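You operate a simulated robot arm through the tools that you are given. There is no shell and no other tool. Be economical: measure what you need, move in short steps, check, and stop when the job is done.

Carry out the task below with a simulated robot arm. There is one attempt and no reset: what you move stays moved.

TASK
Put the green bottle on top of the tall white stack.
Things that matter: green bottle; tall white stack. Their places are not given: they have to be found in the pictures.

It is judged by the outcome, as a careful person would: the job done as asked, and still so three seconds after it is handed in. It fails if anything else is knocked over, pushed out of place, dropped, spilled or broken.

THE ROBOT
A 7-joint arm with a two-finger parallel gripper, fixed in place. Base frame: the origin is at the foot of the arm, x ahead of it, y to its left, z up; the work surface is at about z = 0.8. Lengths are in m, angles in degrees, forces in N, time in s.
With the tool pointing down near the work surface it reaches from about 0.3 to 0.7 m from the base axis. Its first joint turns from -66.0 to 66.0 degrees. Payload 1.57 kg.
Tool frame: the origin (TCP) lies between the finger pads and is the grasp point; the fingertips stand 0.03 m ahead of it; z points along the fingers, y is the line along which they close. The gripper opens to 0.11 m. The fingers are 0.024 m wide and 0.012 m thick; the gripper's body (0.048 by 0.112 m) begins 0.078 m behind the TCP.
Orientation is that of the tool frame in the base frame, as a unit quaternion [x, y, z, w]. With the fingers straight down and closing along the base's y, the tool's x points along the base's -x, its y along +y and its z along -z.

THE INTERFACE
- The arm moves only by the tool drive_tool. Its argument "rows" is a list of rows, each a list of 6 numbers: the shift along the tool's x, y, z in units of 100 mm (1.0 is 100 mm), then the turn, a rotation vector about the tool's x, y, z in units of 90 degrees (1.0 is 90 degrees). In form: [[x, y, z, rx, ry, rz], ...]. A call has 1 to 10 rows; each row is the pose to reach, as a shift and turn from the pose commanded when the call began, along the tool's axes at that moment. "fingers" is the opening, from 0 (shut) to 1 (fully open), set as the call begins (left out, the last holds). A call with a number of a shift or a turn outside -1 to 1 is refused whole. A row lasts 0.2 s, in which the tool goes at most 0.05 m and 8.6 degrees; a call with a longer step from one row to the next is refused whole, and so is a gripper value outside its range. A pose out of reach is approached as far as the arm can. The call stops where the force on the tool passes 40 N (or 10 N more than at its start, if that is more) or the arm is blocked; 0.2 s more then pass. The fingers move at their own pace (about 0.108 m/s each) and stop on an object; they squeeze with about 37 N. The grip force told is the motor's: it shows also when the fingers shut on nothing. Time passes only in rows, and 0.2 s behind the last, so rows that repeat a pose let the fingers close. It gives the time, the measured TCP pose, the force on the tool (base axes), the opening and the grip force at its end, in the units of the frame above (readings bear some noise), and new pictures: "views" is both (left out), scene, wrist or none.
- Cameras (640 x 400 px; columns grow to the right, rows downward): "scene" is fixed at [0.1559, -0.3846, 1.4044]; the picture's right is [0.85, -0.52, 0.00], its down [-0.30, -0.49, -0.82] and it looks along [0.43, 0.70, -0.57] (base axes); focal length 328 px, centre (320, 200). "wrist" rides on the gripper at [-0.036, 0, -0.08] in the tool frame; the picture's right is [0.00, -1.00, 0.00], its down [0.97, 0.00, -0.24] and it looks along [0.24, 0.00, 0.97] (tool axes); focal length 218 px, centre (320, 200).
- probe_pixels(camera, pixels): for up to 12 pixels [column, row] of the newest picture of that camera ("zoom" is the newest enlarged one), the place [x, y, z] in the base frame of the surface seen there, good to about 0.002 m. No time passes.
- zoom(camera, box): a new picture of the part [left, top, right, bottom] of that camera's present view, enlarged. No time passes.
- finish_job(): hands the job in; it is judged then, once.

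Work in short steps. Measure before you move; look again where a grasp or a placing could have gone wrong, and mend it. You have 60 turns and 100 pictures in all, the two below and enlarged ones among them. Open the gripper and draw the arm clear of the work before you hand the job in, unless the task says otherwise; then end with one line.

The tools are called after "Request:" by a JSON object that holds its "op" and its "data". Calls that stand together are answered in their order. drive_tool: Moves the arm, as the interface text tells. Its arguments: {"type":"object","properties":{"rows":{"type":"array","items":{"type":"array","items":{"type":"number"}}},"fingers":{"type":"number"},"views":{"type":"string","enum":["both","scene","wrist","none"]}},"required":["rows"]} The other tools are called the same way: probe_pixels (camera, pixels) gives the place of the surface under pixels of a picture; zoom (camera, box) takes an enlarged picture of a part of a camera's view; finish_job () hands the job in.

At the start:

```text
t: 0.0
tool_pos: [0.3476, 0.1222, 1.0453]
orientation: [-0.001, 1.0, 0.0, -0.001]
contact_force: [-0.1, -0.2, -0.8]
gripper_width: 0.1099
grasp_force: 0.1
```

scene: 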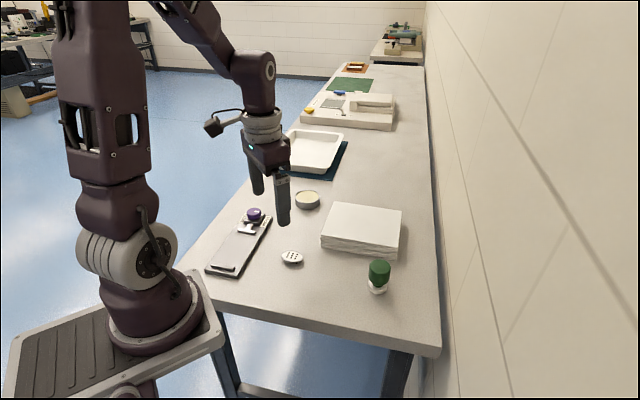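
wrist: 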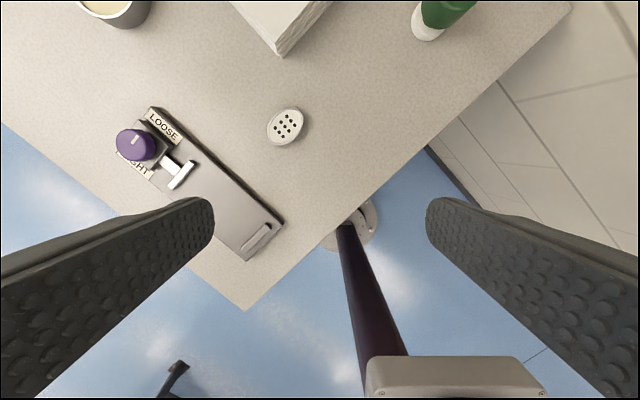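

The green bottle appears near (379,275) and the white stack near (360,230) in the scene picture. I zoom in on them and probe.

Request:
{"op": "zoom", "data": {"camera": "scene", "box": [270, 180, 450, 310]}}

Request:
{"op": "probe_pixels", "data": {"camera": "scene", "pixels": [[380, 262], [379, 275], [377, 289], [334, 204], [402, 210], [396, 250], [321, 238], [362, 225], [395, 259], [375, 300]]}}

Request:
{"op": "zoom", "data": {"camera": "scene", "box": [280, 50, 440, 160]}}

```text
3.08 times, centred on (360, 245) of scene
```

zoom: 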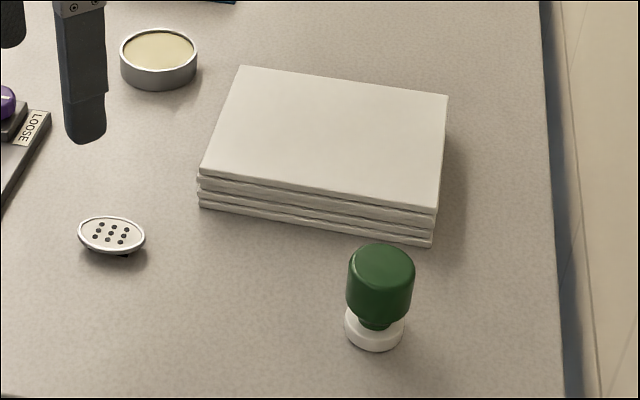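

```text
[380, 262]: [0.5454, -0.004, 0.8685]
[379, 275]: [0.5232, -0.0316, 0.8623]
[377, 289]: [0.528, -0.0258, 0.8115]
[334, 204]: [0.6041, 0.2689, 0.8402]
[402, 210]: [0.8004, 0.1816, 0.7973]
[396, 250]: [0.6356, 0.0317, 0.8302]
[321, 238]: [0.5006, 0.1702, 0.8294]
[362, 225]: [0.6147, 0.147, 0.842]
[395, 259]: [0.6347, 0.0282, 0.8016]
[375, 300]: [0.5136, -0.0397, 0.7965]
```

```text
3.64 times, centred on (360, 105) of scene
```

zoom: 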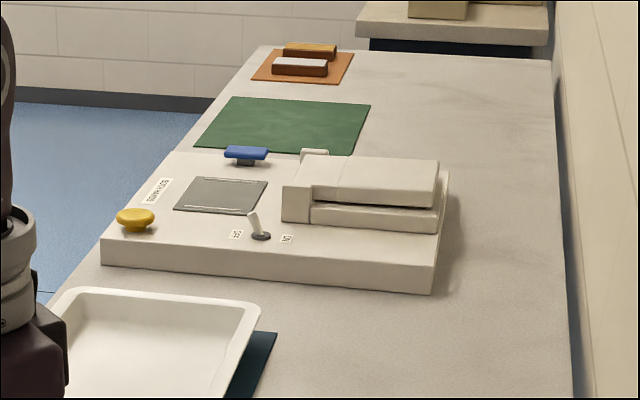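

The bottle's green part is about 0.047 m wide and stands on a white base, with its top at z≈0.87. The stack top is at z≈0.842. I probe more finely to get the bottle axis and the stack's corners.

Request:
{"op": "zoom", "data": {"camera": "scene", "box": [340, 245, 420, 305]}}

Request:
{"op": "probe_pixels", "data": {"camera": "scene", "pixels": [[380, 265], [372, 265], [388, 265], [380, 268], [371, 275], [388, 275], [336, 206], [399, 213], [395, 246], [324, 234], [377, 283], [377, 291]]}}

```text
6.67 times, centred on (380, 275) of scene
```

zoom: 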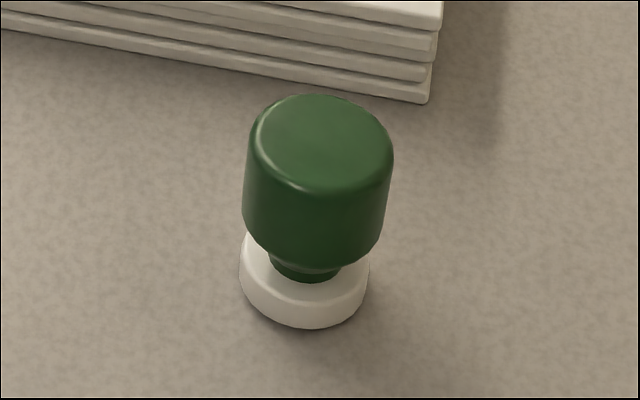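

```text
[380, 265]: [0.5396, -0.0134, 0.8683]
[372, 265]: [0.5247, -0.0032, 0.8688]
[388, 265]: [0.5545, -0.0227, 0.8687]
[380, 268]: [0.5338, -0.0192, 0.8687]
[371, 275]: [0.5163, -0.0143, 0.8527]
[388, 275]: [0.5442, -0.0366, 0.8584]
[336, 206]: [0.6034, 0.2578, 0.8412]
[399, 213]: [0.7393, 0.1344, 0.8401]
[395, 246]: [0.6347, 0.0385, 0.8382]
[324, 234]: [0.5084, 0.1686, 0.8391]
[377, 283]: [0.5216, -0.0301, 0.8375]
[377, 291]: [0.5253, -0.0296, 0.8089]
```

Bottle axis is about (0.536, -0.013), with the green body spanning z 0.83 to 0.869. Stack centre is about (0.621, 0.150). I move above the bottle at the present height, in two calls.

Request:
{"op": "drive_tool", "data": {"rows": [[-0.25, -0.17, 0, 0, 0, 0], [-0.5, -0.34, 0, 0, 0, 0], [-0.75, -0.51, 0, 0, 0, 0], [-0.94, -0.676, 0, 0, 0, 0]], "fingers": 1, "views": "none"}}

Request:
{"op": "drive_tool", "data": {"rows": [[-0.25, -0.17, 0, 0, 0, 0], [-0.5, -0.34, 0, 0, 0, 0], [-0.75, -0.51, 0, 0, 0, 0], [-0.944, -0.676, 0, 0, 0, 0], [-0.944, -0.676, 0.3, 0, 0, 0], [-0.944, -0.676, 0.6, 0, 0, 0], [-0.944, -0.676, 0.6, 0, 0, 0]]}}

```text
t: 1.0
tool_pos: [0.4416, 0.0544, 1.0443]
orientation: [0.0, 1.0, -0.001, 0.001]
contact_force: [0.3, -0.3, 0.0]
gripper_width: 0.11
grasp_force: 0.0
```

```text
t: 2.6
tool_pos: [0.537, -0.0117, 0.9842]
orientation: [-0.001, 1.0, 0.0, 0.0]
contact_force: [-0.1, 0.7, -0.3]
gripper_width: 0.1099
grasp_force: 0.0
```

scene: 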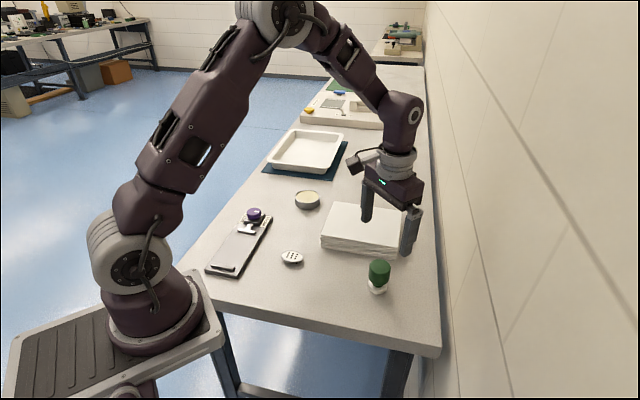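
wrist: 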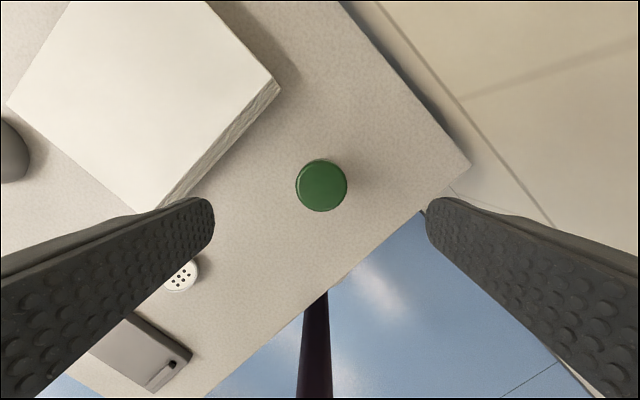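

In the wrist view the bottle top is centred at about (321,186), between the fingers. I probe its rim to get the exact x.

Request:
{"op": "probe_pixels", "data": {"camera": "wrist", "pixels": [[321, 186], [321, 166], [321, 206], [300, 186], [342, 186], [278, 85], [125, 208], [10, 103], [200, 8]]}}

```text
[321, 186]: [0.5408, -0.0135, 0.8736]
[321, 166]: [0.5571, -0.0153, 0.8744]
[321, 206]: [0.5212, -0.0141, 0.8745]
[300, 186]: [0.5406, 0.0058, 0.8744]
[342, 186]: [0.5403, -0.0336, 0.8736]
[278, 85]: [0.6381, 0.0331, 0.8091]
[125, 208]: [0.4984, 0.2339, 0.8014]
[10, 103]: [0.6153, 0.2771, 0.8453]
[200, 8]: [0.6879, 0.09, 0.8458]
```

Bottle centre is about (0.5395, -0.0137), so I shift slightly and descend to z≈0.85.

Request:
{"op": "drive_tool", "data": {"rows": [[-0.025, -0.02, 0.2, 0, 0, 0], [-0.025, -0.02, 0.45, 0, 0, 0], [-0.025, -0.02, 0.7, 0, 0, 0], [-0.025, -0.02, 0.7, 0, 0, 0]], "views": "none"}}

Request:
{"op": "drive_tool", "data": {"rows": [[0, 0, 0.2, 0, 0, 0], [0, 0, 0.4, 0, 0, 0], [0, 0, 0.55, 0, 0, 0], [0, 0, 0.63, 0, 0, 0], [0, 0, 0.63, 0, 0, 0]]}}

```text
t: 3.6
tool_pos: [0.5407, -0.0149, 0.9151]
orientation: [0.0, 1.0, 0.001, 0.0]
contact_force: [-0.1, -0.1, -0.3]
gripper_width: 0.1101
grasp_force: 0.0
```

```text
t: 4.8
tool_pos: [0.5394, -0.0143, 0.8519]
orientation: [0.0, 1.0, 0.0, 0.0]
contact_force: [0.3, -0.6, 0.3]
gripper_width: 0.1098
grasp_force: 0.0
```

scene: 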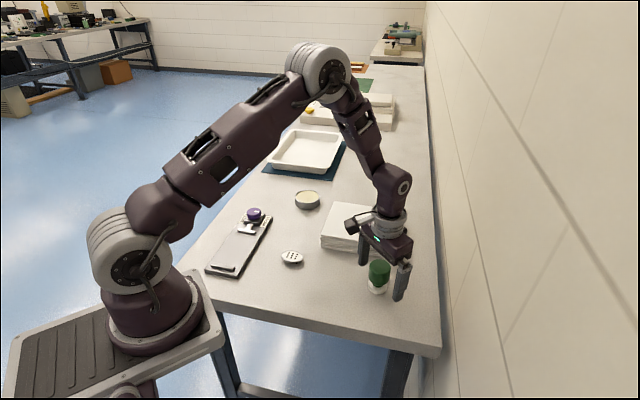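
wrist: 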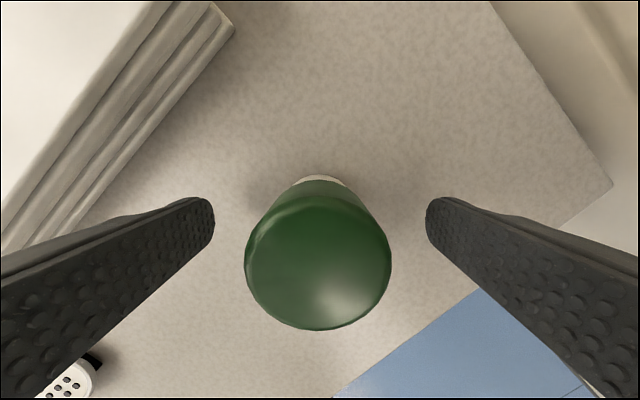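

The bottle sits between the fingers, centred at column 318. I close the gripper.

Request:
{"op": "drive_tool", "data": {"rows": [[0, 0, 0, 0, 0, 0], [0, 0, 0, 0, 0, 0], [0, 0, 0, 0, 0, 0], [0, 0, 0, 0, 0, 0]], "fingers": 0, "views": "wrist"}}

```text
t: 5.8
tool_pos: [0.5386, -0.0148, 0.8513]
orientation: [0.0, 1.0, 0.0, -0.001]
contact_force: [0.3, 0.4, 0.0]
gripper_width: 0.0468
grasp_force: 36.9
```

wrist: 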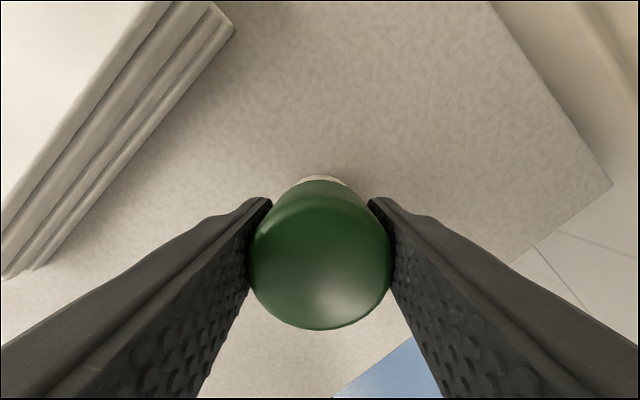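

The bottle is held at a width of 0.047. I lift it 0.09 m slowly.

Request:
{"op": "drive_tool", "data": {"rows": [[0, 0, -0.1, 0, 0, 0], [0, 0, -0.3, 0, 0, 0], [0, 0, -0.5, 0, 0, 0], [0, 0, -0.7, 0, 0, 0], [0, 0, -0.9, 0, 0, 0], [0, 0, -0.9, 0, 0, 0]]}}

```text
t: 7.2
tool_pos: [0.54, -0.0147, 0.9427]
orientation: [0.0, 1.0, 0.0, 0.0]
contact_force: [0.1, 0.3, -1.5]
gripper_width: 0.0468
grasp_force: 37.5
```

scene: 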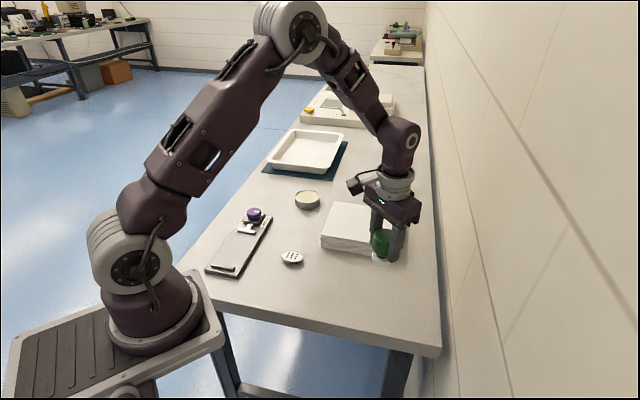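
wrist: 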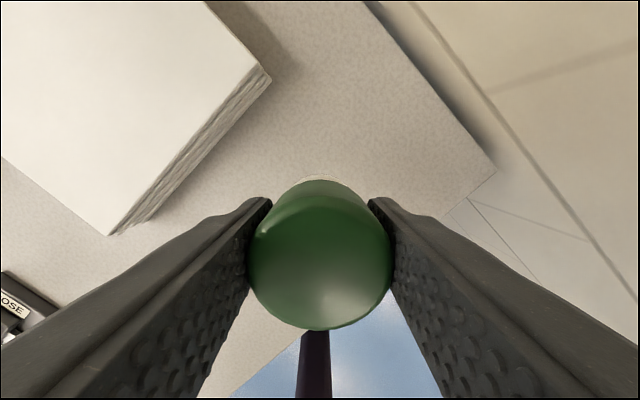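

It lifted cleanly; the load is 1.5 N and the bottle's bottom is at about 0.888, clear of the stack. I carry it over the stack centre.

Request:
{"op": "drive_tool", "data": {"rows": [[-0.1, 0.2, 0, 0, 0, 0], [-0.2, 0.41, 0, 0, 0, 0], [-0.3, 0.62, 0, 0, 0, 0], [-0.4, 0.82, 0, 0, 0, 0], [-0.4, 0.82, 0, 0, 0, 0]], "views": "none"}}

Request:
{"op": "drive_tool", "data": {"rows": [[-0.1, 0.2, 0, 0, 0, 0], [-0.2, 0.41, 0, 0, 0, 0], [-0.3, 0.62, 0, 0, 0, 0], [-0.4, 0.82, 0, 0, 0, 0], [-0.4, 0.82, 0, 0, 0, 0]]}}

```text
t: 8.4
tool_pos: [0.5797, 0.0676, 0.9403]
orientation: [-0.001, 1.0, 0.0, 0.0]
contact_force: [-0.1, -0.6, -2.4]
gripper_width: 0.0469
grasp_force: 37.4
```

```text
t: 9.6
tool_pos: [0.621, 0.1501, 0.9414]
orientation: [0.0, 1.0, 0.0, 0.0]
contact_force: [-0.2, 0.1, -2.0]
gripper_width: 0.0468
grasp_force: 36.8
```

scene: 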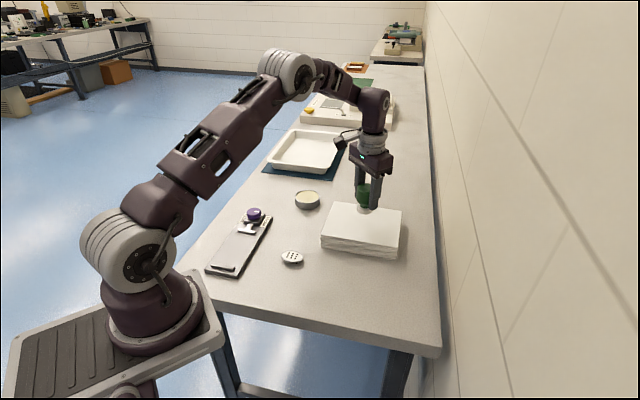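
wrist: 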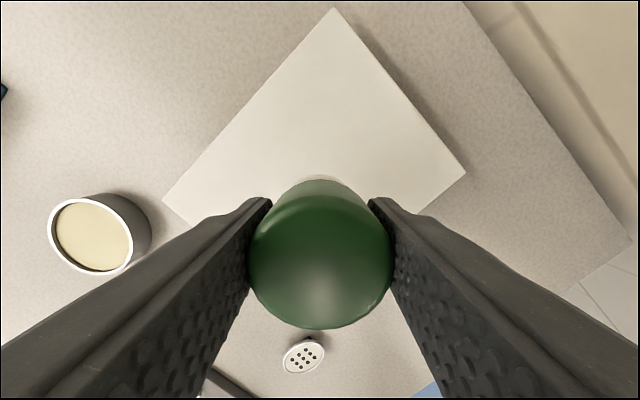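

The bottle is over the stack. Contact should come at TCP z≈0.895, so I descend to 0.902 and then look.

Request:
{"op": "drive_tool", "data": {"rows": [[0, 0, 0.1, 0, 0, 0], [0, 0, 0.2, 0, 0, 0], [0, 0, 0.3, 0, 0, 0], [0, 0, 0.39, 0, 0, 0], [0, 0, 0.39, 0, 0, 0]], "views": "none"}}

Request:
{"op": "zoom", "data": {"camera": "scene", "box": [310, 150, 420, 260]}}

```text
t: 10.8
tool_pos: [0.6194, 0.1483, 0.9019]
orientation: [0.001, 1.0, 0.001, 0.0]
contact_force: [0.7, 0.1, -1.2]
gripper_width: 0.0468
grasp_force: 37.1
```

```text
3.64 times, centred on (365, 205) of scene
```

zoom: 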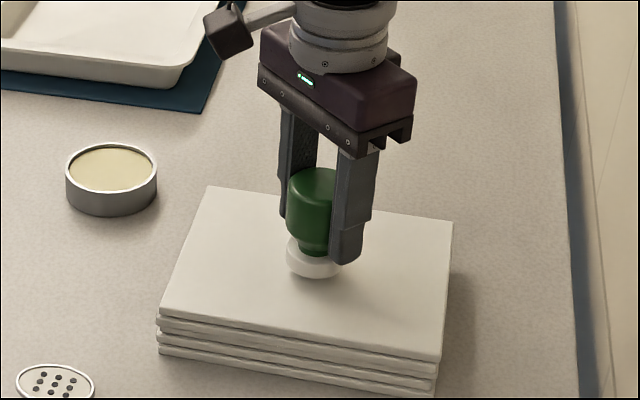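

Not touching yet, with about 7 mm to go. I step down in small increments.

Request:
{"op": "drive_tool", "data": {"rows": [[0, 0, 0.02, 0, 0, 0], [0, 0, 0.04, 0, 0, 0], [0, 0, 0.04, 0, 0, 0]], "views": "none"}}

Request:
{"op": "drive_tool", "data": {"rows": [[0, 0, 0.01, 0, 0, 0], [0, 0, 0.015, 0, 0, 0], [0, 0, 0.015, 0, 0, 0]], "views": "none"}}

```text
t: 11.6
tool_pos: [0.6203, 0.149, 0.8986]
orientation: [0.0, 1.0, 0.001, 0.0]
contact_force: [-1.4, 1.5, -1.4]
gripper_width: 0.0466
grasp_force: 37.4
```

```text
t: 12.4
tool_pos: [0.62, 0.1502, 0.8981]
orientation: [0.0, 1.0, 0.001, 0.0]
contact_force: [0.2, -0.4, -1.0]
gripper_width: 0.0467
grasp_force: 37.0
```

Request:
{"op": "drive_tool", "data": {"rows": [[0, 0, 0.01, 0, 0, 0], [0, 0, 0.015, 0, 0, 0], [0, 0, 0.015, 0, 0, 0]], "views": "none"}}

Request:
{"op": "zoom", "data": {"camera": "scene", "box": [330, 180, 400, 240]}}

```text
t: 13.2
tool_pos: [0.6199, 0.1496, 0.8973]
orientation: [0.0, 1.0, 0.0, 0.0]
contact_force: [-4.5, 0.4, 15.1]
gripper_width: 0.0467
grasp_force: 37.0
```

```text
6.67 times, centred on (365, 210) of scene
```

zoom: 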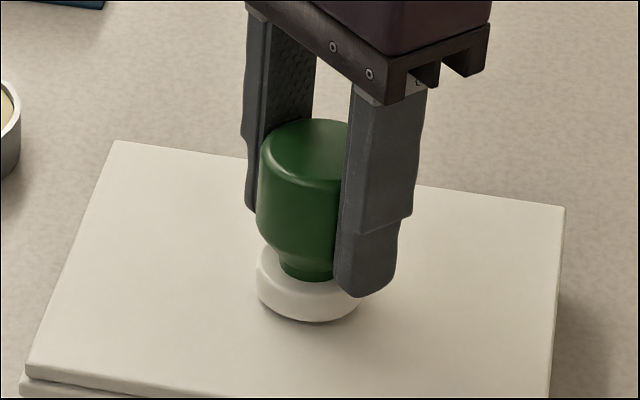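

Force is up 15 N, so the bottle is touching the stack. I ease up 0.5 mm to relieve the load, then open the fingers.

Request:
{"op": "drive_tool", "data": {"rows": [[0, 0, -0.006, 0, 0, 0], [0, 0, -0.006, 0, 0, 0]], "views": "none"}}

Request:
{"op": "drive_tool", "data": {"rows": [[0, 0, 0, 0, 0, 0], [0, 0, 0, 0, 0, 0], [0, 0, 0, 0, 0, 0]], "fingers": 1}}

```text
t: 13.8
tool_pos: [0.6201, 0.149, 0.8962]
orientation: [0.0, 1.0, -0.001, 0.001]
contact_force: [-2.3, 1.3, 10.1]
gripper_width: 0.0465
grasp_force: 37.0
```

```text
t: 14.6
tool_pos: [0.6189, 0.1487, 0.8974]
orientation: [0.001, 1.0, 0.0, 0.001]
contact_force: [0.6, 0.2, -0.6]
gripper_width: 0.1101
grasp_force: 0.1
```

scene: 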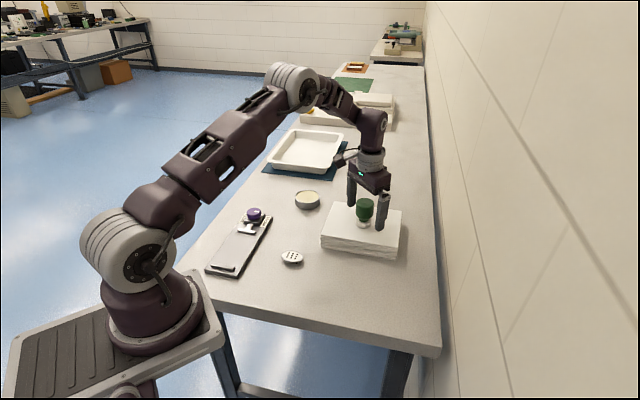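
wrist: 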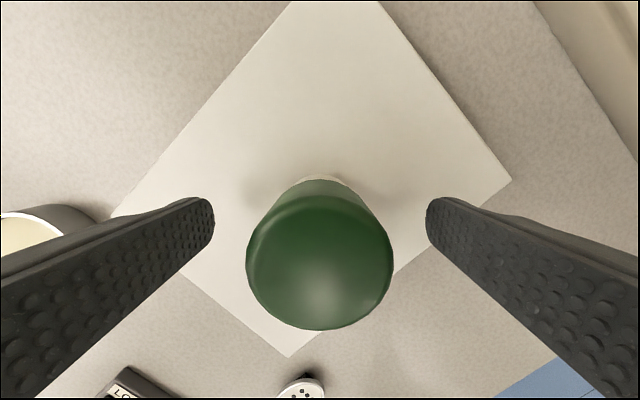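

The bottle is released and standing upright on the stack. I raise the gripper straight up, then draw it back.

Request:
{"op": "drive_tool", "data": {"rows": [[0, 0, -0.2, 0, 0, 0], [0, 0, -0.4, 0, 0, 0], [0, 0, -0.7, 0, 0, 0], [0, 0, -1.0, 0, 0, 0]], "views": "none"}}

Request:
{"op": "drive_tool", "data": {"rows": [[0.3, 0, -0.2, 0, 0, 0], [0.6, 0, -0.4, 0, 0, 0], [0.95, 0, -0.5, 0, 0, 0], [0.95, 0, -0.5, 0, 0, 0]], "views": "scene"}}

Request:
{"op": "zoom", "data": {"camera": "scene", "box": [310, 170, 420, 260]}}

```text
t: 15.6
tool_pos: [0.6201, 0.148, 0.9966]
orientation: [0.0, 1.0, 0.0, 0.0]
contact_force: [0.2, 0.7, -0.8]
gripper_width: 0.1102
grasp_force: 0.0
```

```text
t: 16.6
tool_pos: [0.5243, 0.1496, 1.0462]
orientation: [0.001, 1.0, 0.0, 0.001]
contact_force: [-0.4, 0.3, -0.4]
gripper_width: 0.1103
grasp_force: 0.1
```

scene: 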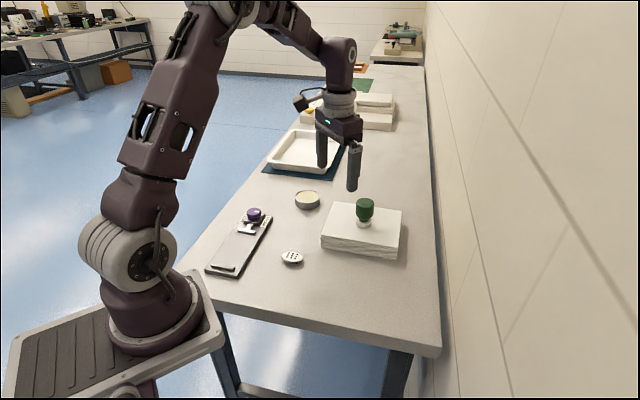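

```text
4.44 times, centred on (365, 215) of scene
```

zoom: 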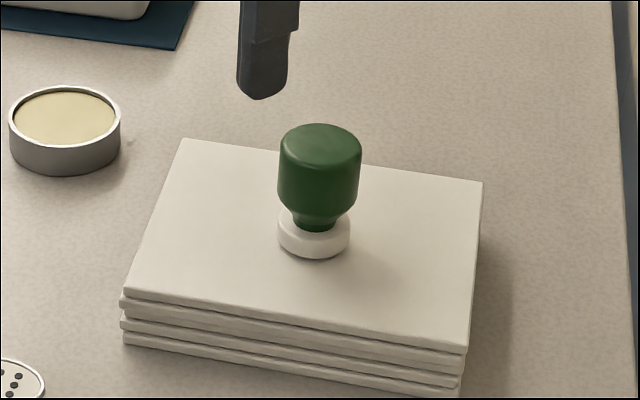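

The bottle stands upright in the middle of the stack, nothing else has moved, and the arm is clear. I hand the job in.

Request:
{"op": "finish_job", "data": {}}

```text
The job is handed in.
```

The green bottle is standing upright in the middle of the white stack, nothing else was disturbed, and the job is handed in.
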